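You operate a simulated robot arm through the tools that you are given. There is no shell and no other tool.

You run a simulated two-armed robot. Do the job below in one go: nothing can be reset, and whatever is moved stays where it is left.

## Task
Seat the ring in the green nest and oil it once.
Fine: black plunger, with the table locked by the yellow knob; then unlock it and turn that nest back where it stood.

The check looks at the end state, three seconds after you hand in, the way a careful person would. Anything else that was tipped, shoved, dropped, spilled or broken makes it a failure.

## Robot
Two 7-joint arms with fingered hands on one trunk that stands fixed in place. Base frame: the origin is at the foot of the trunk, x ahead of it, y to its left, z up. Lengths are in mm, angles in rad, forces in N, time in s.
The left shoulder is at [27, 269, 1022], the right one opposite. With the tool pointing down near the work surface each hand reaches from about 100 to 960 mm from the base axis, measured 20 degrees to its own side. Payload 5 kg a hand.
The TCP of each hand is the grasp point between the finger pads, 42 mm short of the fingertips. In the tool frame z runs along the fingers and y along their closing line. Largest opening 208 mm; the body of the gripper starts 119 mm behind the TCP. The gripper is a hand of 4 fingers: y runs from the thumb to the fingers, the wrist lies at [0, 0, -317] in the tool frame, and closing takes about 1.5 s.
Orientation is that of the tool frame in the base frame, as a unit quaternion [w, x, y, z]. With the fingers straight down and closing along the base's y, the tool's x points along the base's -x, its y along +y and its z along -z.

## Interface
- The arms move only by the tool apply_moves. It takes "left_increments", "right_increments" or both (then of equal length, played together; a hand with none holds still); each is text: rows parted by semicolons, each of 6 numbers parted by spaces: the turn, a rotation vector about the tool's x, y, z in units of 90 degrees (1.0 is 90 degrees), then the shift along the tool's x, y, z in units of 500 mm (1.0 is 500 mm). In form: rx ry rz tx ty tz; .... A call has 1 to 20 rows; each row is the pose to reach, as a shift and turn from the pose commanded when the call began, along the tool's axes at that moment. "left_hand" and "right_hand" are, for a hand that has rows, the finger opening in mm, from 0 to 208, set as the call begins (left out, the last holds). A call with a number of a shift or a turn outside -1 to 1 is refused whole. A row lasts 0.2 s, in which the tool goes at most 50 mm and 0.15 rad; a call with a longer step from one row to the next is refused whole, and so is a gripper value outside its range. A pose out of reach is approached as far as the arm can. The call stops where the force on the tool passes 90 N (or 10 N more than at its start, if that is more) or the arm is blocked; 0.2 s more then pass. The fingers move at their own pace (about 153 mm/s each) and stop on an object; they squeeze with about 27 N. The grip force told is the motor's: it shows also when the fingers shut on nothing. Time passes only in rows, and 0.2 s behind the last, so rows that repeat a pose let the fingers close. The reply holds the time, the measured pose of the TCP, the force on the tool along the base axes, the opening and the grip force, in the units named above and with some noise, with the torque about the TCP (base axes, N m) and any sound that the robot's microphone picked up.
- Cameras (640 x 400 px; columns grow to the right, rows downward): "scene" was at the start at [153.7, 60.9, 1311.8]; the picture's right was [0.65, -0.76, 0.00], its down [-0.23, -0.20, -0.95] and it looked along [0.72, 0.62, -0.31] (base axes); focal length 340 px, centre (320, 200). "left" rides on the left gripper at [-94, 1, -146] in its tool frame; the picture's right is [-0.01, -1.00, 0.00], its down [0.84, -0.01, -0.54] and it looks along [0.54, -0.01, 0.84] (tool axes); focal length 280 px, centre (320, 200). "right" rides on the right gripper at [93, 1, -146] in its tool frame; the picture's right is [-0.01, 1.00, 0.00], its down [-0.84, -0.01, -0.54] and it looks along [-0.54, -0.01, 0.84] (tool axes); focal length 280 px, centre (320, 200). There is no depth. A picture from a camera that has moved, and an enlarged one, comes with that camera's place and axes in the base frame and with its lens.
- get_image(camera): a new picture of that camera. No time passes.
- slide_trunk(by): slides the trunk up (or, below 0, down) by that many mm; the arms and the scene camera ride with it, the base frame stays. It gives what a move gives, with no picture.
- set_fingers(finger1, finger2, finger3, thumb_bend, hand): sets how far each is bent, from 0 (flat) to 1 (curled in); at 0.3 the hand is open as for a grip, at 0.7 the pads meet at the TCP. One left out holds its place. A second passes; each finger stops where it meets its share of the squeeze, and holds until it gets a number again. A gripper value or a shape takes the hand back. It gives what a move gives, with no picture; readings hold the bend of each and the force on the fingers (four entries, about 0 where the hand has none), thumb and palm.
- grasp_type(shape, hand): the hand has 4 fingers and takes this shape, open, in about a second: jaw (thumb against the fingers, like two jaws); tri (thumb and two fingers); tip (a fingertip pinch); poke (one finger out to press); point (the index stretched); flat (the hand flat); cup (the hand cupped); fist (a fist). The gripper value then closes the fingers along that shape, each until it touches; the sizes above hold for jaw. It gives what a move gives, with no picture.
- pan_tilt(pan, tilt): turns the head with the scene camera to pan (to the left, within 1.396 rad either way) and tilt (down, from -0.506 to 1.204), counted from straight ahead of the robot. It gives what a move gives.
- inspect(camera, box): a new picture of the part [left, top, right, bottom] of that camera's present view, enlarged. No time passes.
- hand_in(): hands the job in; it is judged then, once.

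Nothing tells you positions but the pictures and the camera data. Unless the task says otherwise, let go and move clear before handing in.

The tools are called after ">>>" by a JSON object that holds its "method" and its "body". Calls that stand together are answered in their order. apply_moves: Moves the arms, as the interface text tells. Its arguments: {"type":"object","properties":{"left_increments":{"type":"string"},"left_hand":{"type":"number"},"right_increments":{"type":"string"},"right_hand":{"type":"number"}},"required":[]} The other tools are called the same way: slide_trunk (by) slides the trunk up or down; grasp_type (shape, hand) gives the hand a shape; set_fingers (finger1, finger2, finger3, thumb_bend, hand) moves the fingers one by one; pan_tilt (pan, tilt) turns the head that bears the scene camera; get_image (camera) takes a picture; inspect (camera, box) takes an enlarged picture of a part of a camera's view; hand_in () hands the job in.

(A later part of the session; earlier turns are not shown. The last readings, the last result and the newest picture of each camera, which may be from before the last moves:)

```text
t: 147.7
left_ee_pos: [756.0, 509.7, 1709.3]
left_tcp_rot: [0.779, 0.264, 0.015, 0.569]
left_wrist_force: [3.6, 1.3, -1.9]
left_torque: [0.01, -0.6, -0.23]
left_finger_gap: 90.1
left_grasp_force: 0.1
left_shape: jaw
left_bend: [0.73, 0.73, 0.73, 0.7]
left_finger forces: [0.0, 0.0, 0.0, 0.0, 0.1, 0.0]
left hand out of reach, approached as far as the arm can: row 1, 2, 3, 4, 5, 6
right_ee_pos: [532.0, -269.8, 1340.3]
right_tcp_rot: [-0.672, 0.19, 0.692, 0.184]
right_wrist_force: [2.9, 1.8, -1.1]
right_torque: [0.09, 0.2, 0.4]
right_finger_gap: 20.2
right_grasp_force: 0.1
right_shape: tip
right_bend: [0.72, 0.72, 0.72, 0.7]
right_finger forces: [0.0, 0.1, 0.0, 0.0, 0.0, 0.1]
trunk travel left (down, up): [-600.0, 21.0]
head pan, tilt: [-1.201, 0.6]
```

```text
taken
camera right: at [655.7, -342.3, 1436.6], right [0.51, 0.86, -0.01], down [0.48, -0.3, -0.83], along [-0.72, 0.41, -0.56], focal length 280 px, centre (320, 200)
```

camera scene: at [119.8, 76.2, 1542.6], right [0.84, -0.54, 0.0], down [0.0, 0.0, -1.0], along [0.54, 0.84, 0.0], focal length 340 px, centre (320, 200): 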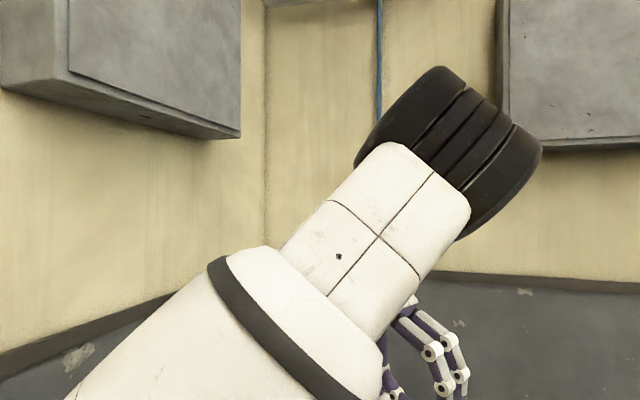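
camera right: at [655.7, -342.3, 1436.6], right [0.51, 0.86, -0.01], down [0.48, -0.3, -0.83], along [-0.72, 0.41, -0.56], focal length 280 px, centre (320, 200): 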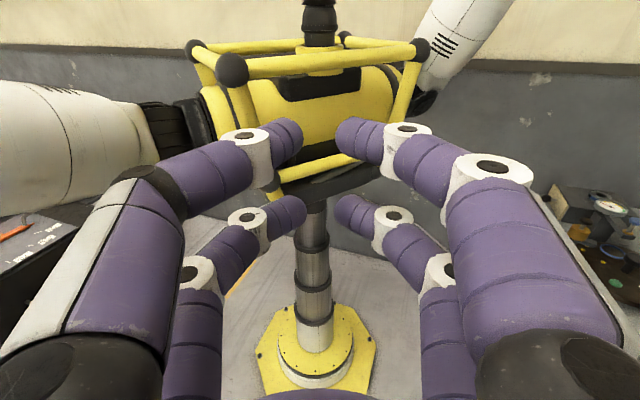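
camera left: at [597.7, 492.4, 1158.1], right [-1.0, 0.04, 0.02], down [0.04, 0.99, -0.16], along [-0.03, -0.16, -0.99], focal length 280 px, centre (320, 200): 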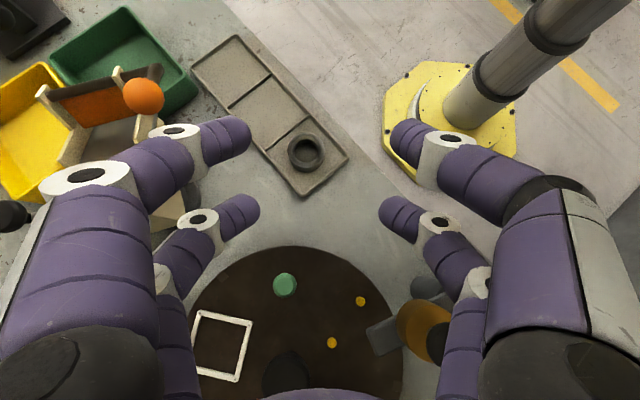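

>>> {"method": "apply_moves", "body": {"left_increments": "0.05 0.066 0 0.032 -0.028 -0.056; 0.1 0.133 0 0.064 -0.055 -0.113; 0.15 0.199 0 0.097 -0.083 -0.17; 0.2 0.266 0 0.129 -0.111 -0.226; 0.25 0.332 0 0.161 -0.138 -0.282; 0.3 0.399 0 0.193 -0.166 -0.339; 0.351 0.465 0 0.226 -0.194 -0.396; 0.401 0.531 0 0.258 -0.221 -0.452; 0.451 0.598 0 0.29 -0.249 -0.508; 0.501 0.664 0 0.322 -0.277 -0.565; 0.551 0.731 0 0.355 -0.304 -0.622; 0.601 0.797 0 0.387 -0.332 -0.678"}}

>>> {"method": "get_image", "body": {"camera": "right"}}

```text
t: 148.6
left_ee_pos: [732.5, 721.7, 1613.9]
left_tcp_rot: [0.695, 0.195, 0.264, 0.639]
left_wrist_force: [1.3, -1.9, 0.5]
left_torque: [-0.26, -0.07, 0.22]
left_finger_gap: 89.9
left_grasp_force: 0.2
left_shape: jaw
left_bend: [0.73, 0.73, 0.73, 0.7]
left_finger forces: [0.1, 0.0, 0.1, 0.1, 0.0, 0.0]
right_ee_pos: [532.2, -272.1, 1336.8]
right_tcp_rot: [-0.672, 0.188, 0.692, 0.184]
right_wrist_force: [3.4, -1.3, -3.4]
right_torque: [0.26, 0.41, 0.03]
right_finger_gap: 19.9
right_grasp_force: 0.1
right_shape: tip
right_bend: [0.72, 0.72, 0.72, 0.7]
right_finger forces: [0.0, 0.0, 0.1, 0.1, 0.1, 0.0]
trunk travel left (down, up): [-600.0, 21.0]
head pan, tilt: [-1.201, 0.6]
stopped in row 4 (left hand): the arm was blocked; the commanded pose is now the measured one
```

```text
taken
camera right: at [655.3, -346.1, 1434.7], right [0.51, 0.86, -0.01], down [0.48, -0.29, -0.83], along [-0.72, 0.41, -0.56], focal length 280 px, centre (320, 200)
```

right: 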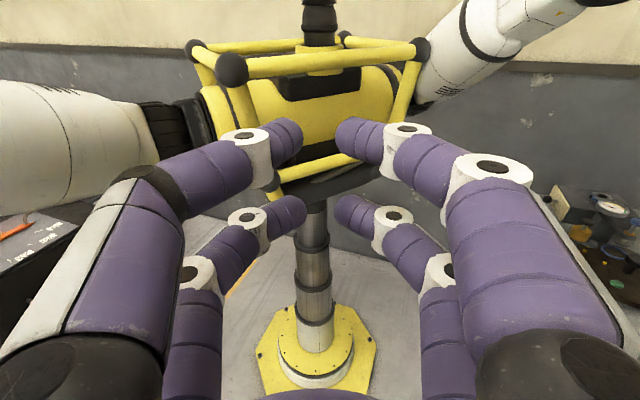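

>>> {"method": "apply_moves", "body": {"left_increments": "0.044 0.045 0 0.036 -0.04 -0.026; 0.088 0.091 0 0.072 -0.081 -0.051; 0.132 0.136 0 0.108 -0.121 -0.077; 0.176 0.182 0 0.144 -0.161 -0.102; 0.221 0.227 0 0.181 -0.202 -0.128; 0.265 0.272 0 0.217 -0.242 -0.153; 0.309 0.318 0 0.253 -0.282 -0.179; 0.353 0.363 0 0.289 -0.322 -0.204; 0.397 0.409 0 0.325 -0.363 -0.23; 0.441 0.454 0 0.361 -0.403 -0.255"}}

>>> {"method": "get_image", "body": {"camera": "right"}}

```text
t: 150.8
left_ee_pos: [818.0, 871.2, 1368.5]
left_tcp_rot: [0.457, 0.182, 0.684, 0.539]
left_wrist_force: [0.8, -0.5, -0.2]
left_torque: [-0.02, 0.0, 0.01]
left_finger_gap: 90.0
left_grasp_force: 0.0
left_shape: jaw
left_bend: [0.73, 0.73, 0.73, 0.7]
left_finger forces: [0.1, 0.1, 0.0, 0.0, 0.0, 0.1]
right_ee_pos: [528.2, -269.9, 1341.1]
right_tcp_rot: [-0.67, 0.188, 0.694, 0.185]
right_wrist_force: [-0.1, 0.2, -0.3]
right_torque: [0.0, -0.01, 0.05]
right_finger_gap: 19.7
right_grasp_force: 0.1
right_shape: tip
right_bend: [0.72, 0.72, 0.72, 0.7]
right_finger forces: [0.1, 0.0, 0.0, 0.0, 0.0, 0.1]
trunk travel left (down, up): [-600.0, 21.0]
head pan, tilt: [-1.201, 0.6]
```

```text
taken
camera right: at [650.5, -342.7, 1439.7], right [0.51, 0.86, -0.01], down [0.48, -0.29, -0.82], along [-0.71, 0.41, -0.57], focal length 280 px, centre (320, 200)
```

right: 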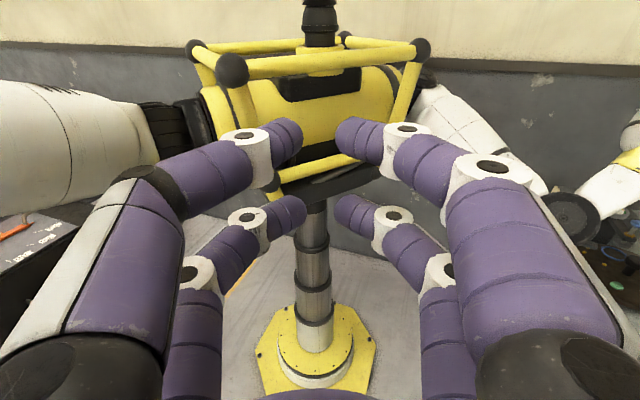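

The elbow has now dropped below, with the hand pointing forward along the arm. In this attitude rolling the hand past its wrist limit turns the elbow directly, from below to outward, away from the cage. I roll and watch.

>>> {"method": "apply_moves", "body": {"left_increments": "0 0 0.09 0 0 0; 0 0 0.18 0 0 0; 0 0 0.27 0 0 0; 0 0 0.36 0 0 0; 0 0 0.45 0 0 0; 0 0 0.54 0 0 0; 0 0 0.63 0 0 0; 0 0 0.72 0 0 0; 0 0 0.81 0 0 0; 0 0 0.9 0 0 0; 0 0 0.99 0 0 0"}}

>>> {"method": "get_image", "body": {"camera": "right"}}

```text
t: 153.2
left_ee_pos: [818.9, 872.8, 1369.3]
left_tcp_rot: [-0.053, 0.611, 0.358, 0.705]
left_wrist_force: [0.2, -0.9, -0.7]
left_torque: [0.02, -0.02, -0.02]
left_finger_gap: 90.1
left_grasp_force: 0.1
left_shape: jaw
left_bend: [0.73, 0.73, 0.73, 0.7]
left_finger forces: [0.0, 0.0, 0.0, 0.1, 0.0, 0.0]
right_ee_pos: [527.8, -269.5, 1342.8]
right_tcp_rot: [-0.671, 0.187, 0.694, 0.184]
right_wrist_force: [-0.9, 1.0, 0.8]
right_torque: [-0.02, -0.01, -0.02]
right_finger_gap: 20.0
right_grasp_force: 0.1
right_shape: tip
right_bend: [0.72, 0.72, 0.72, 0.7]
right_finger forces: [0.0, 0.0, 0.0, 0.0, 0.1, 0.0]
trunk travel left (down, up): [-600.0, 21.0]
head pan, tilt: [-1.201, 0.6]
```

```text
taken
camera right: at [650.1, -342.8, 1440.0], right [0.51, 0.86, -0.01], down [0.48, -0.29, -0.82], along [-0.71, 0.41, -0.57], focal length 280 px, centre (320, 200)
```

right: 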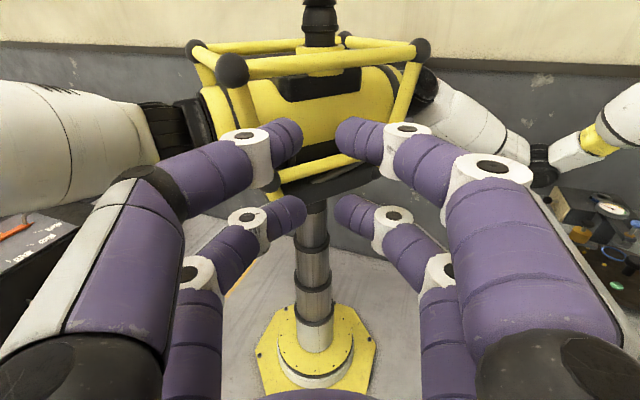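

The elbow has moved outward, clear of the cage. I roll further.

>>> {"method": "apply_moves", "body": {"left_increments": "0 0 0.08 0 0 0; 0 0 0.16 0 0 0; 0 0 0.24 0 0 0; 0 0 0.32 0 0 0; 0 0 0.4 0 0 0; 0 0 0.48 0 0 0; 0 0 0.56 0 0 0; 0 0 0.64 0 0 0; 0 0 0.72 0 0 0; 0 0 0.8 0 0 0; 0 0 0.88 0 0 0"}}

>>> {"method": "get_image", "body": {"camera": "right"}}

```text
t: 155.6
left_ee_pos: [818.8, 871.5, 1369.0]
left_tcp_rot: [-0.489, 0.699, -0.113, 0.51]
left_wrist_force: [0.1, 0.0, -0.6]
left_torque: [0.01, 0.01, -0.01]
left_finger_gap: 90.0
left_grasp_force: 0.0
left_shape: jaw
left_bend: [0.73, 0.73, 0.73, 0.7]
left_finger forces: [0.0, 0.0, 0.0, 0.1, 0.0, 0.0]
right_ee_pos: [527.4, -271.0, 1342.2]
right_tcp_rot: [-0.671, 0.187, 0.694, 0.184]
right_wrist_force: [0.3, 0.1, -0.3]
right_torque: [0.01, -0.02, 0.0]
right_finger_gap: 19.8
right_grasp_force: 0.2
right_shape: tip
right_bend: [0.72, 0.72, 0.72, 0.7]
right_finger forces: [0.0, 0.1, 0.1, 0.1, 0.0, 0.0]
trunk travel left (down, up): [-600.0, 21.0]
head pan, tilt: [-1.201, 0.6]
```

```text
taken
camera right: at [650.4, -343.0, 1439.8], right [0.51, 0.86, -0.01], down [0.48, -0.29, -0.82], along [-0.71, 0.41, -0.57], focal length 280 px, centre (320, 200)
```

right: 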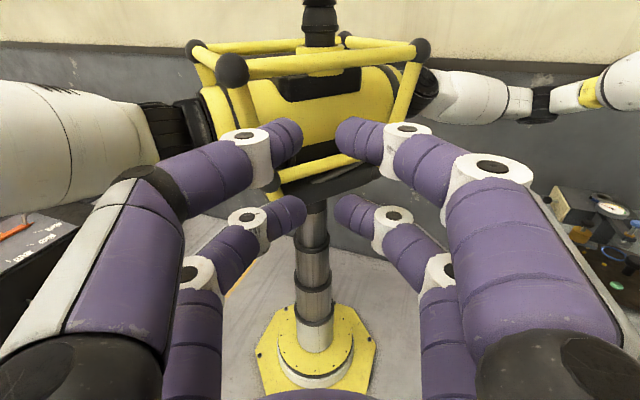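

The elbow is now fully outward. I swing the hand from forward to straight down, keeping the wrist about in place.

>>> {"method": "apply_moves", "body": {"left_increments": "-0.067 -0.05 0 -0.023 0.043 -0.057; -0.133 -0.1 0 -0.046 0.085 -0.115; -0.2 -0.151 0 -0.069 0.128 -0.172; -0.266 -0.201 0 -0.092 0.17 -0.229; -0.333 -0.251 0 -0.115 0.213 -0.286; -0.4 -0.301 0 -0.138 0.255 -0.344; -0.466 -0.352 0 -0.161 0.298 -0.401; -0.533 -0.402 0 -0.184 0.34 -0.458; -0.599 -0.452 0 -0.207 0.383 -0.515; -0.666 -0.502 0 -0.23 0.425 -0.573; -0.732 -0.553 0 -0.253 0.468 -0.63; -0.799 -0.603 0 -0.276 0.51 -0.687"}}

>>> {"method": "get_image", "body": {"camera": "right"}}

```text
t: 158.2
left_ee_pos: [559.7, 641.4, 1077.3]
left_tcp_rot: [0.002, 0.987, -0.159, -0.003]
left_wrist_force: [0.2, -0.3, -0.4]
left_torque: [-0.01, 0.07, -0.04]
left_finger_gap: 90.4
left_grasp_force: 0.1
left_shape: jaw
left_bend: [0.73, 0.73, 0.73, 0.7]
left_finger forces: [0.0, 0.0, 0.0, 0.0, 0.1, 0.1]
right_ee_pos: [528.3, -269.5, 1341.9]
right_tcp_rot: [-0.671, 0.188, 0.693, 0.185]
right_wrist_force: [0.7, 0.3, 0.5]
right_torque: [0.01, 0.01, 0.08]
right_finger_gap: 19.9
right_grasp_force: 0.1
right_shape: tip
right_bend: [0.72, 0.72, 0.72, 0.7]
right_finger forces: [0.0, 0.0, 0.0, 0.0, 0.0, 0.0]
trunk travel left (down, up): [-600.0, 21.0]
head pan, tilt: [-1.201, 0.6]
```

```text
taken
camera right: at [651.2, -342.5, 1439.3], right [0.51, 0.86, -0.01], down [0.48, -0.29, -0.82], along [-0.71, 0.41, -0.57], focal length 280 px, centre (320, 200)
```

right: 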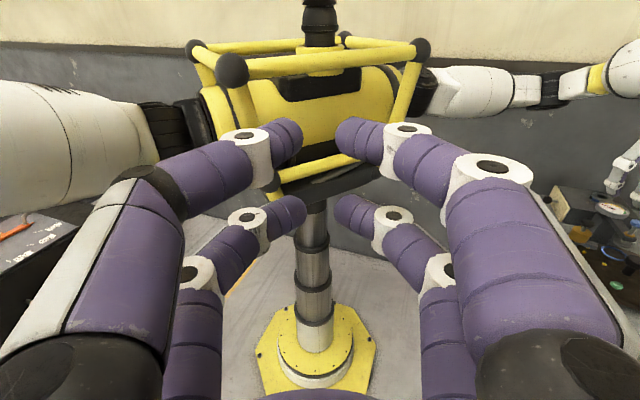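

Upright with the elbow outward. Now to the ring.

>>> {"method": "apply_moves", "body": {"left_increments": "0 0 0 0.022 0.043 0.014; 0 0 0 0.044 0.085 0.028; 0 0 0 0.066 0.128 0.042; 0 0 0 0.088 0.171 0.056; 0 0 0 0.11 0.214 0.07; 0 0 0 0.132 0.256 0.084; 0 0 0 0.154 0.299 0.098; 0 0 0 0.176 0.342 0.112; 0 0 0 0.198 0.385 0.126; 0 0 0 0.22 0.427 0.14; 0 0 0 0.242 0.47 0.154", "left_hand": 90}}

>>> {"method": "get_image", "body": {"camera": "right"}}

>>> {"method": "get_image", "body": {"camera": "left"}}

```text
t: 160.6
left_ee_pos: [603.1, 376.7, 1005.6]
left_tcp_rot: [0.001, 0.987, -0.159, 0.0]
left_wrist_force: [-0.1, -1.0, -0.2]
left_torque: [0.05, 0.04, -0.01]
left_finger_gap: 90.2
left_grasp_force: 0.1
left_shape: jaw
left_bend: [0.73, 0.73, 0.73, 0.7]
left_finger forces: [0.0, 0.0, 0.0, 0.0, 0.0, 0.0]
right_ee_pos: [526.6, -271.4, 1340.8]
right_tcp_rot: [-0.672, 0.187, 0.693, 0.184]
right_wrist_force: [0.2, -0.9, -0.3]
right_torque: [0.06, 0.06, -0.04]
right_finger_gap: 20.0
right_grasp_force: 0.1
right_shape: tip
right_bend: [0.72, 0.72, 0.72, 0.7]
right_finger forces: [0.1, 0.0, 0.1, 0.0, 0.0, 0.0]
trunk travel left (down, up): [-600.0, 21.0]
head pan, tilt: [-1.201, 0.6]
```

```text
taken
camera right: at [650.8, -343.9, 1439.1], right [0.51, 0.86, -0.01], down [0.48, -0.29, -0.82], along [-0.71, 0.41, -0.57], focal length 280 px, centre (320, 200)
```

right: 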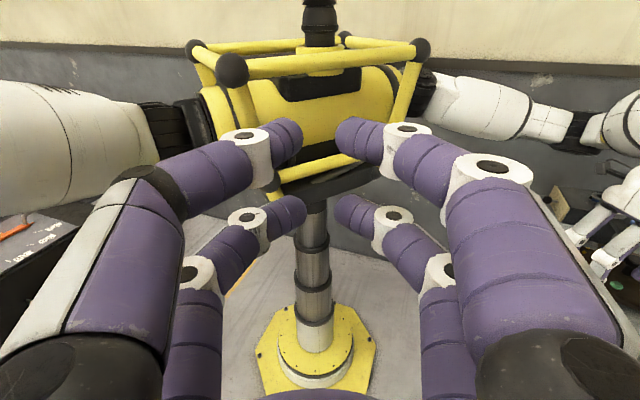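

```text
taken
camera left: at [513.0, 404.4, 1151.6], right [0.3, 0.95, 0.0], down [0.8, -0.25, 0.54], along [0.51, -0.16, -0.84], focal length 280 px, centre (320, 200)
```

left: 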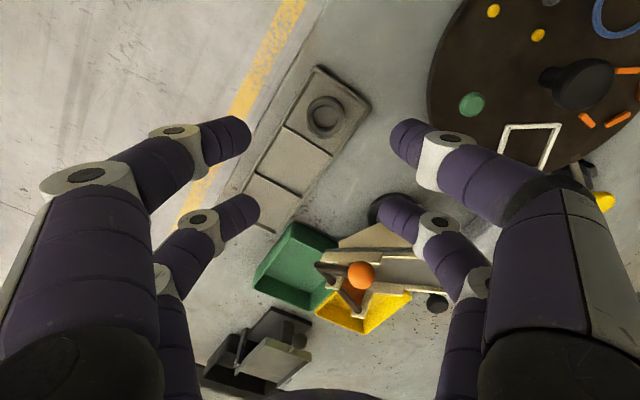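

>>> {"method": "inspect", "body": {"camera": "left", "box": [280, 60, 376, 170]}}

>>> {"method": "pan_tilt", "body": {"pan": 0.6, "tilt": 0.7}}

>>> {"method": "get_image", "body": {"camera": "scene"}}

```text
3.64 times, centred on (328, 115) of left
camera zoom: at [513.0, 404.4, 1151.6], right [0.3, 0.95, 0.0], down [0.8, -0.25, 0.54], along [0.51, -0.16, -0.84], focal length 1020 px, centre (291, 509)
```

zoom: 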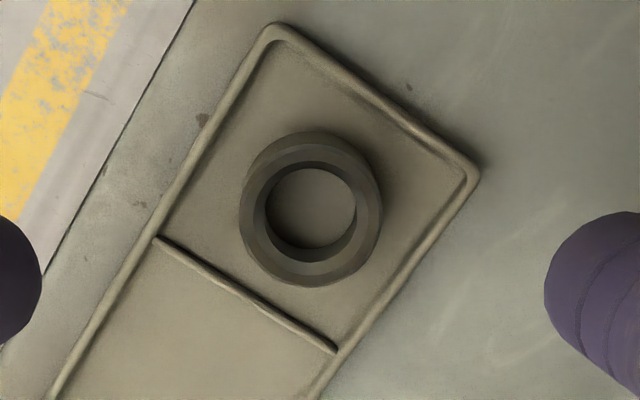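

```text
t: 162.4
left_ee_pos: [602.3, 378.3, 1005.9]
left_tcp_rot: [0.001, 0.987, -0.159, 0.0]
left_wrist_force: [-0.1, -0.2, -0.2]
left_torque: [0.02, -0.01, -0.03]
left_finger_gap: 90.2
left_grasp_force: 0.0
left_shape: jaw
left_bend: [0.73, 0.73, 0.73, 0.7]
left_finger forces: [0.1, 0.0, 0.0, 0.0, 0.0, 0.1]
right_ee_pos: [526.1, -270.2, 1342.8]
right_tcp_rot: [-0.67, 0.188, 0.694, 0.184]
right_wrist_force: [0.8, -0.4, 0.8]
right_torque: [0.01, -0.02, 0.01]
right_finger_gap: 20.1
right_grasp_force: 0.1
right_shape: tip
right_bend: [0.72, 0.72, 0.72, 0.7]
right_finger forces: [0.0, 0.0, 0.1, 0.0, 0.1, 0.0]
trunk travel left (down, up): [-600.0, 21.0]
head pan, tilt: [0.6, 0.7]
```

```text
taken
camera scene: at [141.3, 48.1, 1478.8], right [0.56, -0.83, 0.0], down [-0.53, -0.36, -0.76], along [0.63, 0.43, -0.64], focal length 340 px, centre (320, 200)
```

scene: 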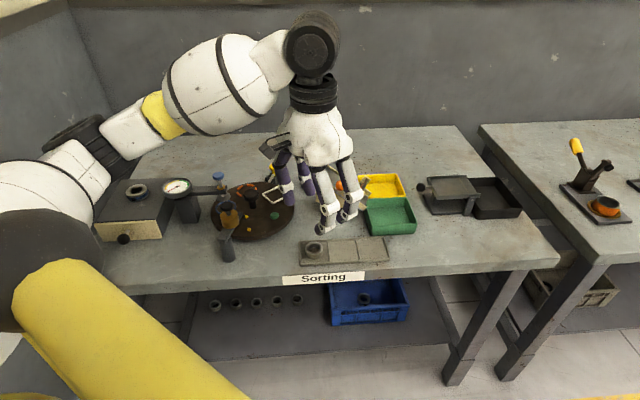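

The ring is centred in its tray compartment, about 7 mm off my hand's centre. The fingers fit the compartment best if the hand is aligned with the tray, so I turn 33°, centre over the ring, and lower partway.

>>> {"method": "apply_moves", "body": {"left_increments": "0 0 0.09 -0.001 -0.004 0; 0 0 0.18 -0.002 -0.007 0; 0 0 0.27 -0.004 -0.011 0; 0 0 0.363 -0.005 -0.014 0; 0 0 0.363 -0.005 -0.014 0.05; 0 0 0.363 -0.005 -0.014 0.1; 0 0 0.363 -0.005 -0.014 0.15; 0 0 0.363 -0.005 -0.014 0.18", "left_hand": 70}}

>>> {"method": "get_image", "body": {"camera": "left"}}

>>> {"method": "inspect", "body": {"camera": "scene", "box": [270, 170, 398, 290]}}

```text
t: 164.2
left_ee_pos: [601.8, 389.4, 917.2]
left_tcp_rot: [0.001, 0.903, -0.431, -0.001]
left_wrist_force: [0.3, -0.7, -0.3]
left_torque: [-0.01, -0.02, 0.0]
left_finger_gap: 70.4
left_grasp_force: 0.1
left_shape: jaw
left_bend: [0.73, 0.73, 0.73, 0.7]
left_finger forces: [0.0, 0.0, 0.1, 0.0, 0.0, 0.0]
right_ee_pos: [527.5, -269.1, 1342.6]
right_tcp_rot: [-0.671, 0.188, 0.693, 0.185]
right_wrist_force: [0.6, 0.0, 0.7]
right_torque: [0.0, -0.03, 0.0]
right_finger_gap: 20.1
right_grasp_force: 0.1
right_shape: tip
right_bend: [0.72, 0.72, 0.72, 0.7]
right_finger forces: [0.0, 0.0, 0.1, 0.1, 0.0, 0.0]
trunk travel left (down, up): [-600.0, 21.0]
head pan, tilt: [0.6, 0.7]
```

```text
taken
camera left: at [541.1, 460.3, 1062.6], right [0.77, 0.64, 0.0], down [0.54, -0.65, 0.54], along [0.34, -0.41, -0.84], focal length 280 px, centre (320, 200)
```

left: 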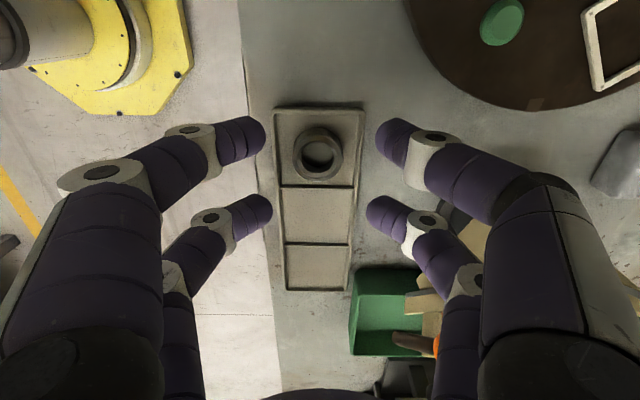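

```text
3.33 times, centred on (334, 230) of scene
camera zoom: at [141.3, 48.2, 1478.8], right [0.56, -0.83, 0.0], down [-0.53, -0.36, -0.76], along [0.63, 0.43, -0.64], focal length 1135 px, centre (273, 100)
```

zoom: 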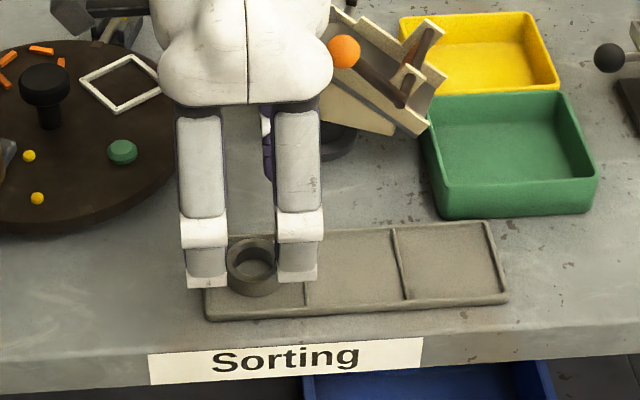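

The ring is centred between the fingers. I lower to just above the tray walls and close gently.

>>> {"method": "apply_moves", "body": {"left_increments": "0 0 0 0 0 0.02; 0 0 0 0 0 0.04; 0 0 0 0 0 0.055; 0 0 0 0 0 0.066; 0 0 0 0 0 0.066"}}

>>> {"method": "inspect", "body": {"camera": "scene", "box": [300, 210, 364, 270]}}

>>> {"method": "inspect", "body": {"camera": "left", "box": [230, 80, 410, 250]}}

```text
t: 165.4
left_ee_pos: [601.2, 387.7, 881.4]
left_tcp_rot: [0.002, 0.902, -0.431, 0.0]
left_wrist_force: [0.1, -0.3, 0.4]
left_torque: [0.01, 0.02, 0.0]
left_finger_gap: 70.5
left_grasp_force: 0.1
left_shape: jaw
left_bend: [0.73, 0.73, 0.73, 0.7]
left_finger forces: [0.0, 0.0, 0.0, 0.1, 0.0, 0.1]
right_ee_pos: [527.8, -270.6, 1341.6]
right_tcp_rot: [-0.67, 0.187, 0.694, 0.184]
right_wrist_force: [-0.8, 0.4, 0.1]
right_torque: [0.01, -0.02, 0.02]
right_finger_gap: 19.8
right_grasp_force: 0.0
right_shape: tip
right_bend: [0.72, 0.72, 0.72, 0.7]
right_finger forces: [0.1, 0.1, 0.1, 0.0, 0.0, 0.1]
trunk travel left (down, up): [-600.0, 21.0]
head pan, tilt: [0.6, 0.7]
```

```text
6.67 times, centred on (332, 240) of scene
camera zoom: at [141.2, 48.1, 1478.8], right [0.56, -0.83, 0.0], down [-0.53, -0.36, -0.77], along [0.63, 0.43, -0.64], focal length 2270 px, centre (240, -67)
```

zoom: 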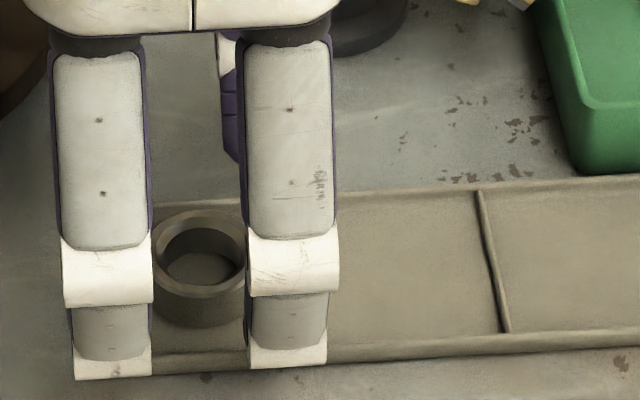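

```text
2.35 times, centred on (320, 165) of left
camera zoom: at [540.3, 459.0, 1028.2], right [0.77, 0.64, 0.0], down [0.54, -0.65, 0.54], along [0.34, -0.41, -0.84], focal length 660 px, centre (320, 282)
```

zoom: 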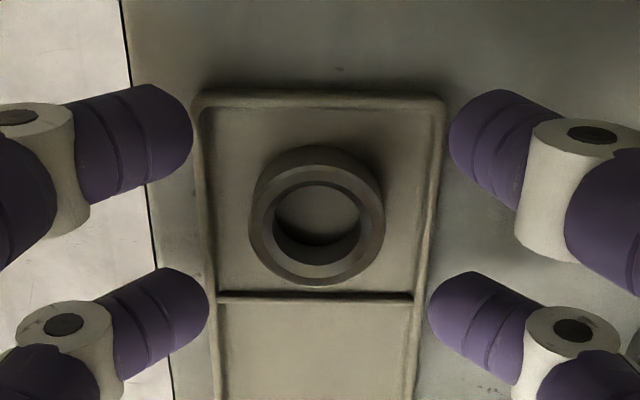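

>>> {"method": "apply_moves", "body": {"left_increments": "0 0 0 0 0 0; 0 0 0 0 0 0; 0 0 0 0 0 0; 0 0 0 0 0 0; 0 0 0 0 0 0; 0 0 0 0 0 0", "left_hand": 15}}

>>> {"method": "inspect", "body": {"camera": "left", "box": [230, 80, 410, 250]}}

>>> {"method": "inspect", "body": {"camera": "scene", "box": [300, 210, 364, 270]}}

```text
t: 166.8
left_ee_pos: [600.7, 387.9, 882.0]
left_tcp_rot: [0.001, 0.902, -0.431, -0.001]
left_wrist_force: [0.2, 0.0, 0.2]
left_torque: [-0.04, 0.01, 0.02]
left_finger_gap: 15.2
left_grasp_force: 0.0
left_shape: jaw
left_bend: [0.71, 0.71, 0.71, 0.7]
left_finger forces: [0.0, 0.0, 0.0, 0.0, 0.0, 0.0]
right_ee_pos: [527.2, -269.5, 1342.5]
right_tcp_rot: [-0.67, 0.188, 0.694, 0.184]
right_wrist_force: [0.7, 0.2, 0.2]
right_torque: [0.01, 0.0, 0.03]
right_finger_gap: 19.8
right_grasp_force: 0.1
right_shape: tip
right_bend: [0.72, 0.72, 0.72, 0.7]
right_finger forces: [0.1, 0.0, 0.0, 0.1, 0.1, 0.0]
trunk travel left (down, up): [-600.0, 21.0]
head pan, tilt: [0.6, 0.7]
```

```text
2.35 times, centred on (320, 165) of left
camera zoom: at [540.4, 459.0, 1028.2], right [0.77, 0.64, 0.0], down [0.54, -0.65, 0.54], along [0.34, -0.41, -0.84], focal length 660 px, centre (320, 282)
```

zoom: 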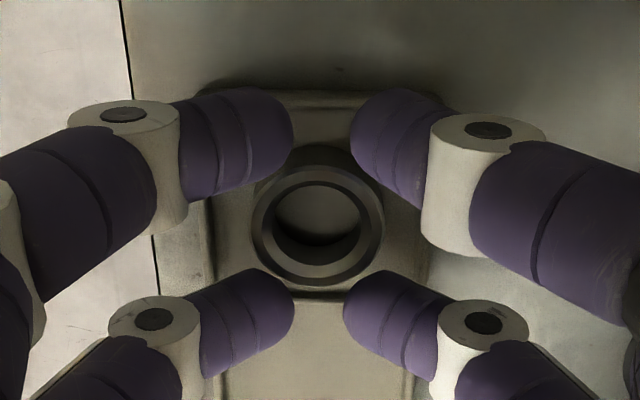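

```text
6.67 times, centred on (332, 240) of scene
camera zoom: at [141.2, 48.1, 1478.8], right [0.56, -0.83, 0.0], down [-0.53, -0.36, -0.76], along [0.63, 0.43, -0.64], focal length 2270 px, centre (240, -67)
```

zoom: 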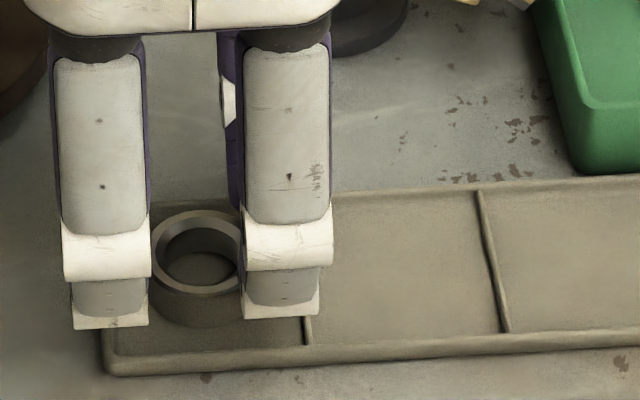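

No contact: the finger pairs straddle the ring or pass above it. I lower in small steps with the fingers like this to find out which, watching the force.

>>> {"method": "apply_moves", "body": {"left_increments": "0 0 0 0 0 0.003; 0 0 0 0 0 0.006; 0 0 0 0 0 0.006"}}

```text
t: 167.6
left_ee_pos: [600.8, 388.0, 881.0]
left_tcp_rot: [0.003, 0.903, -0.43, -0.001]
left_wrist_force: [0.3, -0.3, 0.6]
left_torque: [0.02, -0.02, 0.01]
left_finger_gap: 15.2
left_grasp_force: 0.0
left_shape: jaw
left_bend: [0.71, 0.71, 0.71, 0.7]
left_finger forces: [0.1, 0.1, 0.1, 0.0, 0.0, 0.0]
right_ee_pos: [528.5, -270.2, 1340.3]
right_tcp_rot: [-0.67, 0.189, 0.693, 0.185]
right_wrist_force: [-0.7, 0.0, -0.4]
right_torque: [-0.01, 0.02, -0.01]
right_finger_gap: 20.0
right_grasp_force: 0.0
right_shape: tip
right_bend: [0.72, 0.72, 0.72, 0.7]
right_finger forces: [0.0, 0.0, 0.1, 0.1, 0.1, 0.1]
trunk travel left (down, up): [-600.0, 21.0]
head pan, tilt: [0.6, 0.7]
```

>>> {"method": "apply_moves", "body": {"left_increments": "0 0 0 0 0 0.003; 0 0 0 0 0 0.006; 0 0 0 0 0 0.006"}}

>>> {"method": "apply_moves", "body": {"left_increments": "0 0 0 0 0 0.003; 0 0 0 0 0 0.006; 0 0 0 0 0 0.006"}}

>>> {"method": "inspect", "body": {"camera": "left", "box": [230, 80, 410, 250]}}

```text
t: 168.4
left_ee_pos: [599.8, 386.3, 876.2]
left_tcp_rot: [0.001, 0.903, -0.43, -0.001]
left_wrist_force: [1.0, -0.6, 3.0]
left_torque: [-0.09, -0.07, -0.01]
left_finger_gap: 15.6
left_grasp_force: 0.0
left_shape: jaw
left_bend: [0.71, 0.71, 0.71, 0.7]
left_finger forces: [0.0, 1.6, 1.0, 0.1, 0.0, 0.0]
right_ee_pos: [528.7, -271.0, 1341.6]
right_tcp_rot: [-0.67, 0.188, 0.694, 0.184]
right_wrist_force: [-0.5, 0.6, 0.4]
right_torque: [-0.02, -0.03, -0.02]
right_finger_gap: 20.0
right_grasp_force: 0.1
right_shape: tip
right_bend: [0.72, 0.72, 0.72, 0.7]
right_finger forces: [0.1, 0.1, 0.0, 0.0, 0.1, 0.0]
trunk travel left (down, up): [-600.0, 21.0]
head pan, tilt: [0.6, 0.7]
```

```text
t: 169.2
left_ee_pos: [600.6, 386.0, 873.2]
left_tcp_rot: [0.001, 0.903, -0.43, 0.0]
left_wrist_force: [1.2, -0.1, 6.6]
left_torque: [0.14, 0.05, 0.03]
left_finger_gap: 15.5
left_grasp_force: 0.0
left_shape: jaw
left_bend: [0.71, 0.71, 0.71, 0.7]
left_finger forces: [2.5, 0.2, 0.0, 0.0, 4.2, 0.1]
right_ee_pos: [527.8, -270.2, 1341.6]
right_tcp_rot: [-0.671, 0.188, 0.693, 0.185]
right_wrist_force: [-0.7, 0.3, 0.5]
right_torque: [-0.03, -0.01, -0.02]
right_finger_gap: 20.0
right_grasp_force: 0.2
right_shape: tip
right_bend: [0.72, 0.72, 0.72, 0.7]
right_finger forces: [0.0, 0.1, 0.1, 0.1, 0.0, 0.0]
trunk travel left (down, up): [-600.0, 21.0]
head pan, tilt: [0.6, 0.7]
```

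```text
2.35 times, centred on (320, 165) of left
camera zoom: at [540.4, 458.6, 1020.1], right [0.77, 0.64, 0.0], down [0.54, -0.65, 0.54], along [0.34, -0.41, -0.84], focal length 660 px, centre (320, 282)
```

zoom: 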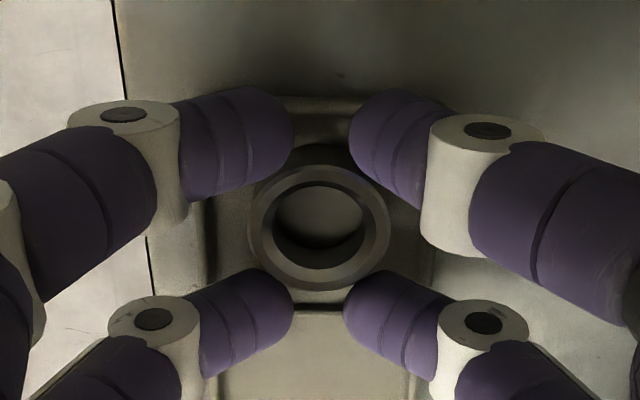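

The finger pairs sit about 31 mm to either side, so the ring passes between them. I will grip it with one pair instead: hand turned 45° to the tray (fingers in the compartment's corners) and shifted 31 mm. First straight up, then turn and shift.

>>> {"method": "apply_moves", "body": {"left_increments": "0 0 0 0 0 -0.04; 0 0 0 0 0 -0.08; 0 0 0 0 0 -0.12; 0 0 0.09 0.007 0.008 -0.12; 0 0 0.18 0.014 0.015 -0.12; 0 0 0.27 0.021 0.023 -0.12; 0 0 0.36 0.028 0.03 -0.12; 0 0 0.43 0.034 0.036 -0.12; 0 0 0.5 0.04 0.042 -0.12"}}

>>> {"method": "apply_moves", "body": {"left_increments": "0 0 0 0 0 0; 0 0 0 0 0 0; 0 0 0 0 0 0; 0 0 0 0 0 0", "left_hand": 62}}

>>> {"method": "get_image", "body": {"camera": "left"}}

>>> {"method": "inspect", "body": {"camera": "left", "box": [230, 60, 410, 250]}}

```text
t: 171.2
left_ee_pos: [597.1, 357.5, 932.7]
left_tcp_rot: [-0.001, -0.668, 0.744, 0.0]
left_wrist_force: [-0.2, 0.2, 0.6]
left_torque: [-0.01, 0.01, -0.01]
left_finger_gap: 15.4
left_grasp_force: 0.1
left_shape: jaw
left_bend: [0.71, 0.71, 0.71, 0.7]
left_finger forces: [0.1, 0.0, 0.0, 0.0, 0.0, 0.0]
right_ee_pos: [528.0, -271.0, 1341.7]
right_tcp_rot: [-0.67, 0.188, 0.694, 0.185]
right_wrist_force: [0.8, 0.1, -0.5]
right_torque: [-0.03, 0.0, 0.0]
right_finger_gap: 19.8
right_grasp_force: 0.0
right_shape: tip
right_bend: [0.72, 0.72, 0.72, 0.7]
right_finger forces: [0.0, 0.1, 0.0, 0.1, 0.1, 0.0]
trunk travel left (down, up): [-600.0, 21.0]
head pan, tilt: [0.6, 0.7]
```

```text
t: 172.2
left_ee_pos: [597.7, 357.6, 931.7]
left_tcp_rot: [-0.002, -0.669, 0.744, 0.0]
left_wrist_force: [0.6, -0.2, 0.4]
left_torque: [-0.04, 0.01, 0.01]
left_finger_gap: 61.5
left_grasp_force: 0.0
left_shape: jaw
left_bend: [0.73, 0.73, 0.73, 0.7]
left_finger forces: [0.1, 0.0, 0.0, 0.0, 0.1, 0.1]
right_ee_pos: [527.5, -269.3, 1342.4]
right_tcp_rot: [-0.671, 0.186, 0.694, 0.183]
right_wrist_force: [0.7, 0.0, 1.1]
right_torque: [0.01, 0.02, 0.0]
right_finger_gap: 19.9
right_grasp_force: 0.0
right_shape: tip
right_bend: [0.72, 0.72, 0.72, 0.7]
right_finger forces: [0.0, 0.0, 0.0, 0.0, 0.1, 0.1]
trunk travel left (down, up): [-600.0, 21.0]
head pan, tilt: [0.6, 0.7]
```

```text
taken
camera left: at [605.4, 450.4, 1078.9], right [1.0, -0.09, 0.0], down [-0.07, -0.84, 0.54], along [-0.05, -0.54, -0.84], focal length 280 px, centre (320, 200)
```

left: 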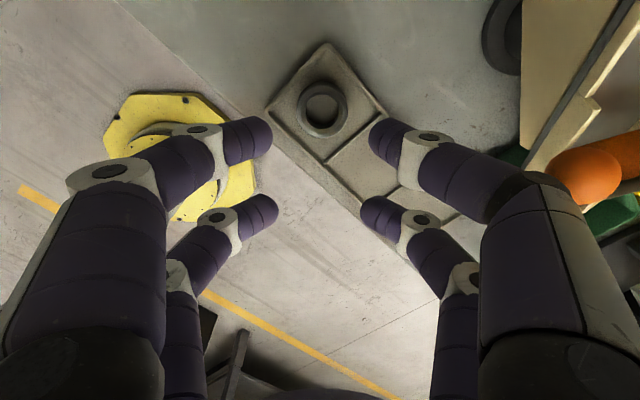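

```text
2.11 times, centred on (320, 155) of left
camera zoom: at [605.4, 450.4, 1078.9], right [1.0, -0.09, 0.0], down [-0.07, -0.84, 0.54], along [-0.05, -0.54, -0.84], focal length 590 px, centre (320, 295)
```

zoom: 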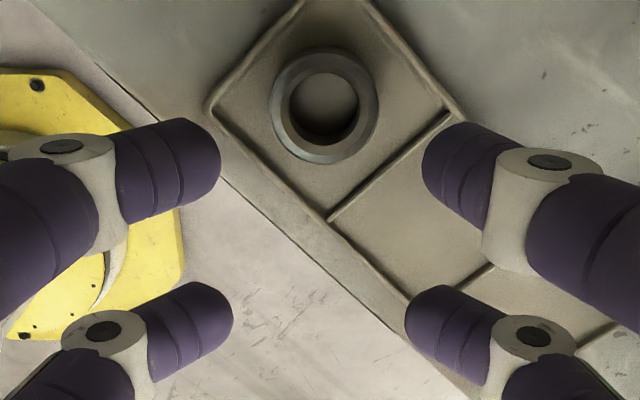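

Ring lies between the near finger pair, tray diamond-wise. I lower with a 50 mm opening, first to z≈888.

>>> {"method": "apply_moves", "body": {"left_increments": "0 0 0 0 -0.0036 0.02; 0 0 0 0 -0.0036 0.045; 0 0 0 0 -0.0036 0.07; 0 0 0 0 -0.0036 0.086; 0 0 0 0 -0.0036 0.086", "left_hand": 50}}

>>> {"method": "inspect", "body": {"camera": "left", "box": [230, 60, 410, 250]}}

>>> {"method": "inspect", "body": {"camera": "scene", "box": [290, 200, 374, 280]}}

```text
t: 173.4
left_ee_pos: [598.6, 357.5, 891.4]
left_tcp_rot: [-0.002, -0.669, 0.743, 0.0]
left_wrist_force: [-0.5, 0.1, 0.3]
left_torque: [0.0, 0.0, -0.01]
left_finger_gap: 50.5
left_grasp_force: 0.1
left_shape: jaw
left_bend: [0.73, 0.73, 0.73, 0.7]
left_finger forces: [0.0, 0.0, 0.0, 0.0, 0.0, 0.1]
right_ee_pos: [528.2, -270.5, 1343.3]
right_tcp_rot: [-0.67, 0.188, 0.694, 0.184]
right_wrist_force: [0.5, 0.2, -0.1]
right_torque: [-0.02, 0.01, 0.01]
right_finger_gap: 19.8
right_grasp_force: 0.1
right_shape: tip
right_bend: [0.72, 0.72, 0.72, 0.7]
right_finger forces: [0.0, 0.1, 0.0, 0.1, 0.0, 0.1]
trunk travel left (down, up): [-600.0, 21.0]
head pan, tilt: [0.6, 0.7]
```

```text
2.11 times, centred on (320, 155) of left
camera zoom: at [607.0, 449.7, 1036.0], right [1.0, -0.09, 0.0], down [-0.07, -0.84, 0.54], along [-0.05, -0.54, -0.84], focal length 590 px, centre (320, 295)
```

zoom: 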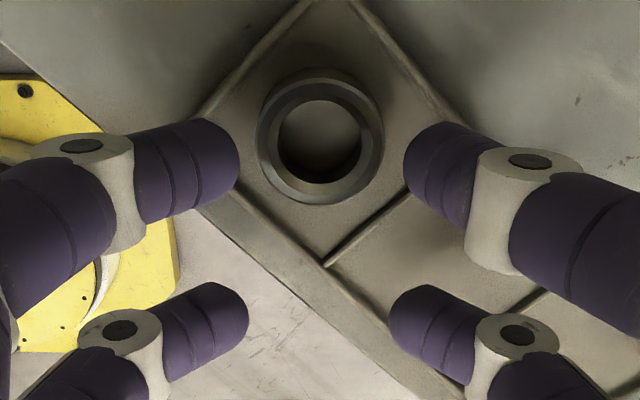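

```text
5.00 times, centred on (332, 240) of scene
camera zoom: at [141.1, 48.0, 1478.8], right [0.56, -0.83, 0.0], down [-0.53, -0.36, -0.77], along [0.63, 0.43, -0.64], focal length 1702 px, centre (260, 0)
```

zoom: 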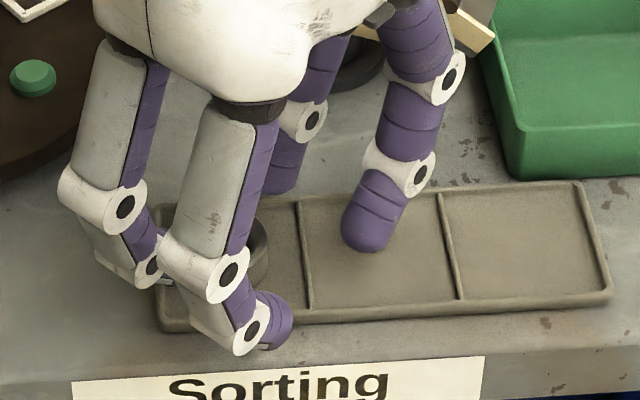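

>>> {"method": "apply_moves", "body": {"left_increments": "0 0 0 0 0 0.012; 0 0 0 0 0 0.024; 0 0 0 0 0 0.032; 0 0 0 0 0 0.032", "left_hand": 48}}

```text
t: 174.4
left_ee_pos: [599.0, 357.4, 875.0]
left_tcp_rot: [-0.001, -0.669, 0.743, 0.0]
left_wrist_force: [-1.0, 0.5, 0.8]
left_torque: [0.04, -0.05, -0.01]
left_finger_gap: 48.3
left_grasp_force: 0.0
left_shape: jaw
left_bend: [0.73, 0.73, 0.73, 0.7]
left_finger forces: [0.0, 0.0, 0.1, 0.0, 1.4, 0.0]
right_ee_pos: [528.2, -270.0, 1342.2]
right_tcp_rot: [-0.67, 0.188, 0.693, 0.185]
right_wrist_force: [-1.4, 0.0, -0.2]
right_torque: [0.0, -0.01, 0.0]
right_finger_gap: 19.9
right_grasp_force: 0.1
right_shape: tip
right_bend: [0.72, 0.72, 0.72, 0.7]
right_finger forces: [0.0, 0.1, 0.1, 0.0, 0.0, 0.0]
trunk travel left (down, up): [-600.0, 21.0]
head pan, tilt: [0.6, 0.7]
```

>>> {"method": "apply_moves", "body": {"left_increments": "0 0 0 0 0 0; 0 0 0 0 0 0; 0 0 0 0 0 0; 0 0 0 0 0 0; 0 0 0 0 0 0", "left_hand": 25}}

>>> {"method": "inspect", "body": {"camera": "left", "box": [230, 60, 410, 250]}}

>>> {"method": "inspect", "body": {"camera": "scene", "box": [290, 200, 374, 280]}}

```text
t: 175.6
left_ee_pos: [599.6, 357.7, 875.5]
left_tcp_rot: [-0.001, -0.67, 0.743, 0.0]
left_wrist_force: [6.0, 3.5, 2.9]
left_torque: [0.15, -0.3, 0.22]
left_finger_gap: 22.6
left_grasp_force: 26.7
left_shape: jaw
left_bend: [0.73, 0.7, 0.69, 0.7]
left_finger forces: [22.6, 0.0, 0.0, 0.0, 24.1, 0.1]
right_ee_pos: [527.8, -270.1, 1341.7]
right_tcp_rot: [-0.671, 0.188, 0.693, 0.184]
right_wrist_force: [0.4, -0.1, -0.1]
right_torque: [-0.04, 0.0, 0.01]
right_finger_gap: 19.6
right_grasp_force: 0.1
right_shape: tip
right_bend: [0.72, 0.72, 0.72, 0.7]
right_finger forces: [0.1, 0.1, 0.0, 0.1, 0.2, 0.0]
trunk travel left (down, up): [-600.0, 21.0]
head pan, tilt: [0.6, 0.7]
```

```text
2.11 times, centred on (320, 155) of left
camera zoom: at [607.6, 450.7, 1019.9], right [1.0, -0.09, 0.0], down [-0.07, -0.84, 0.54], along [-0.05, -0.54, -0.84], focal length 590 px, centre (320, 295)
```

zoom: 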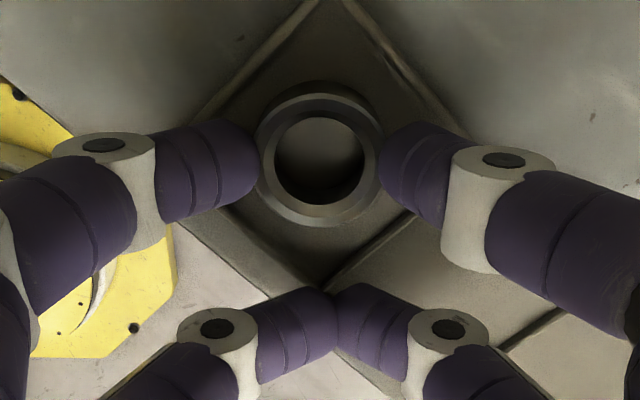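

```text
5.00 times, centred on (332, 240) of scene
camera zoom: at [141.4, 48.2, 1478.8], right [0.56, -0.83, 0.0], down [-0.53, -0.36, -0.76], along [0.63, 0.43, -0.64], focal length 1702 px, centre (260, 0)
```

zoom: 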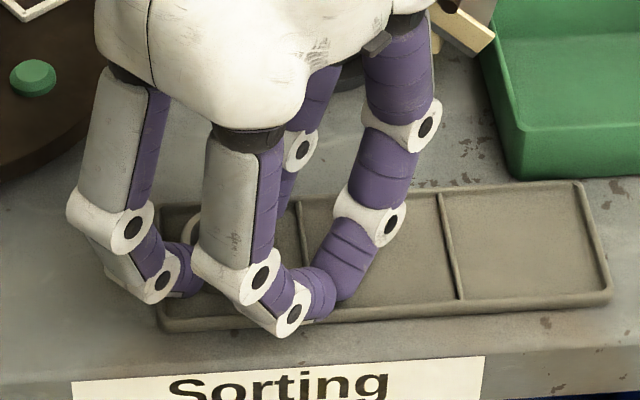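

The ring is held by one finger pair (about 23 N each side). I lift it slowly.

>>> {"method": "apply_moves", "body": {"left_increments": "0 0 0 0 0 -0.01; 0 0 0 0 0 -0.02; 0 0 0 0 0 -0.04; 0 0 0 0 0 -0.06; 0 0 0 0 0 -0.09; 0 0 0 0 0 -0.12"}}

>>> {"method": "inspect", "body": {"camera": "left", "box": [230, 60, 410, 250]}}

>>> {"method": "inspect", "body": {"camera": "scene", "box": [270, 170, 374, 280]}}

```text
t: 177.0
left_ee_pos: [599.0, 356.8, 934.9]
left_tcp_rot: [-0.001, -0.669, 0.743, 0.001]
left_wrist_force: [-0.5, -0.5, -1.0]
left_torque: [-0.04, 0.03, -0.01]
left_finger_gap: 22.4
left_grasp_force: 26.8
left_shape: jaw
left_bend: [0.73, 0.7, 0.7, 0.7]
left_finger forces: [22.5, 0.0, 0.0, 0.0, 22.4, 0.1]
right_ee_pos: [526.9, -270.4, 1342.7]
right_tcp_rot: [-0.67, 0.187, 0.694, 0.184]
right_wrist_force: [-0.6, -0.2, 0.3]
right_torque: [-0.02, 0.01, 0.0]
right_finger_gap: 19.8
right_grasp_force: 0.0
right_shape: tip
right_bend: [0.72, 0.72, 0.72, 0.7]
right_finger forces: [0.0, 0.0, 0.0, 0.0, 0.0, 0.0]
trunk travel left (down, up): [-600.0, 21.0]
head pan, tilt: [0.6, 0.7]
```

```text
2.11 times, centred on (320, 155) of left
camera zoom: at [606.8, 450.4, 1081.5], right [1.0, -0.09, 0.0], down [-0.07, -0.84, 0.54], along [-0.05, -0.54, -0.84], focal length 590 px, centre (320, 295)
```

zoom: 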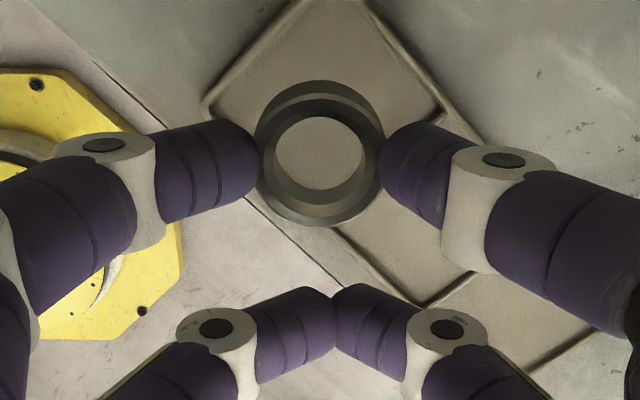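

```text
3.64 times, centred on (322, 225) of scene
camera zoom: at [141.2, 48.0, 1478.8], right [0.56, -0.83, 0.0], down [-0.53, -0.36, -0.77], along [0.63, 0.43, -0.64], focal length 1238 px, centre (313, 109)
```

zoom: 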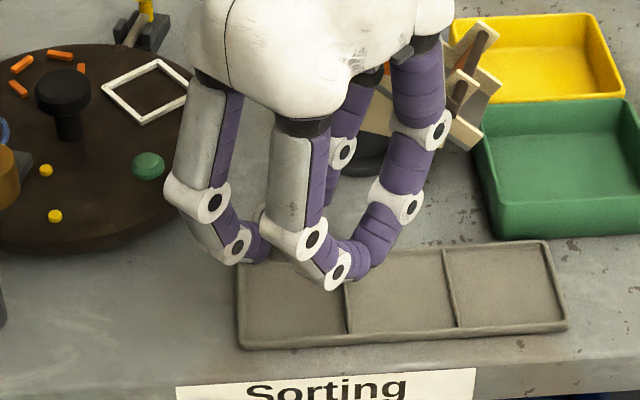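

The ring is held level. I carry it to hover over the green nest.

>>> {"method": "apply_moves", "body": {"left_increments": "0 0 0 -0.02 -0.002 -0.04; 0 0 0 -0.05 -0.004 -0.08; 0 0 0 -0.09 -0.007 -0.12; 0 0 0 -0.13 -0.01 -0.15; 0 0 0 -0.17 -0.014 -0.18; 0 0 0 -0.21 -0.018 -0.2; 0 0 0 -0.25 -0.021 -0.21; 0 0 0 -0.28 -0.023 -0.21; 0 0 0 -0.2906 -0.024 -0.21; 0 0 0 -0.2906 -0.024 -0.21"}}

>>> {"method": "get_image", "body": {"camera": "left"}}

>>> {"method": "get_image", "body": {"camera": "scene"}}

```text
t: 179.2
left_ee_pos: [627.1, 501.7, 1040.1]
left_tcp_rot: [-0.001, -0.669, 0.743, 0.0]
left_wrist_force: [0.0, 0.6, -1.1]
left_torque: [-0.06, -0.02, -0.01]
left_finger_gap: 22.4
left_grasp_force: 27.0
left_shape: jaw
left_bend: [0.73, 0.7, 0.7, 0.7]
left_finger forces: [22.3, 0.1, 0.0, 0.0, 22.4, 0.0]
right_ee_pos: [528.3, -269.9, 1342.2]
right_tcp_rot: [-0.671, 0.188, 0.694, 0.184]
right_wrist_force: [0.7, 0.0, 0.5]
right_torque: [0.02, 0.0, 0.03]
right_finger_gap: 19.5
right_grasp_force: 0.2
right_shape: tip
right_bend: [0.72, 0.72, 0.72, 0.7]
right_finger forces: [0.1, 0.0, 0.1, 0.0, 0.0, 0.0]
trunk travel left (down, up): [-600.0, 21.0]
head pan, tilt: [0.6, 0.7]
```

```text
taken
camera left: at [634.5, 594.4, 1185.5], right [1.0, -0.09, 0.0], down [-0.07, -0.84, 0.54], along [-0.05, -0.54, -0.84], focal length 280 px, centre (320, 200)
```

left: 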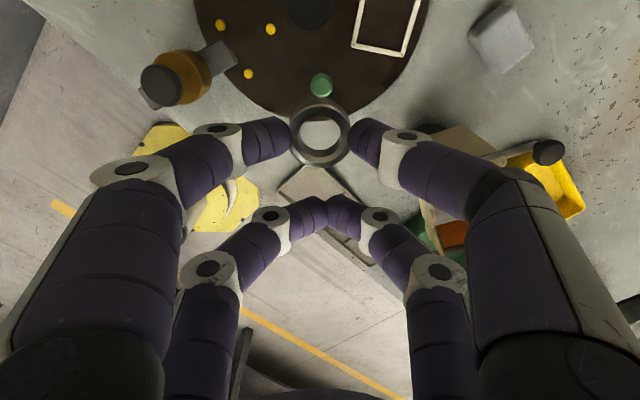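

```text
taken
camera scene: at [141.3, 48.1, 1478.8], right [0.56, -0.83, 0.0], down [-0.53, -0.36, -0.76], along [0.63, 0.43, -0.64], focal length 340 px, centre (320, 200)
```

scene: 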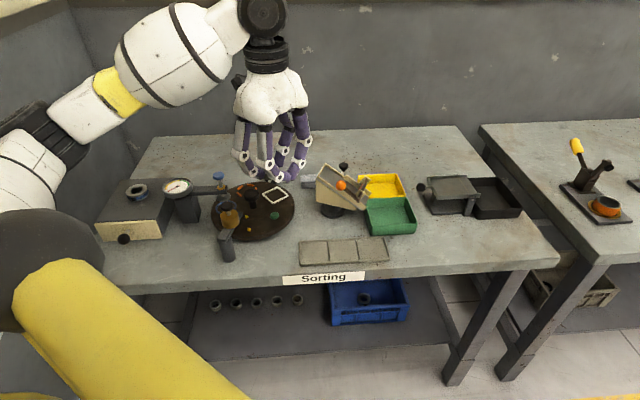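

>>> {"method": "inspect", "body": {"camera": "left", "box": [280, 60, 360, 180]}}

>>> {"method": "inspect", "body": {"camera": "left", "box": [300, 66, 344, 104]}}

```text
3.33 times, centred on (320, 120) of left
camera zoom: at [634.5, 594.4, 1185.5], right [1.0, -0.09, 0.0], down [-0.07, -0.84, 0.54], along [-0.05, -0.54, -0.84], focal length 935 px, centre (320, 467)
```

zoom: 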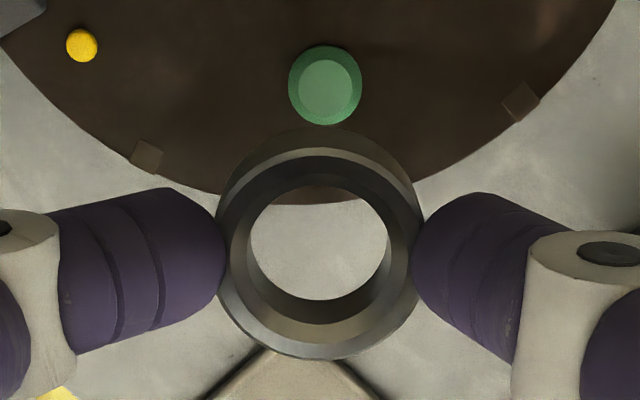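

```text
10.53 times, centred on (322, 85) of left
camera zoom: at [634.5, 594.4, 1185.5], right [1.0, -0.09, 0.0], down [-0.07, -0.84, 0.54], along [-0.05, -0.54, -0.84], focal length 2952 px, centre (299, 1410)
```

zoom: 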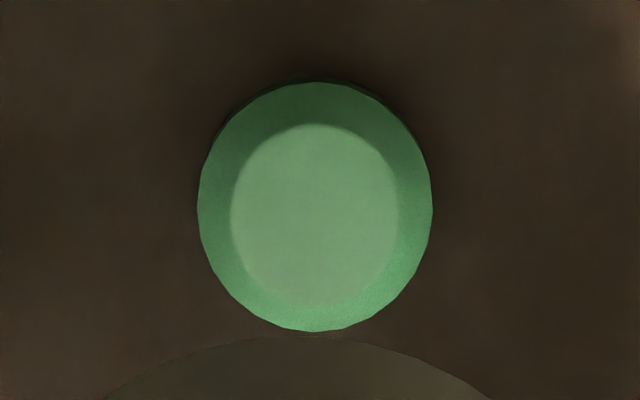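

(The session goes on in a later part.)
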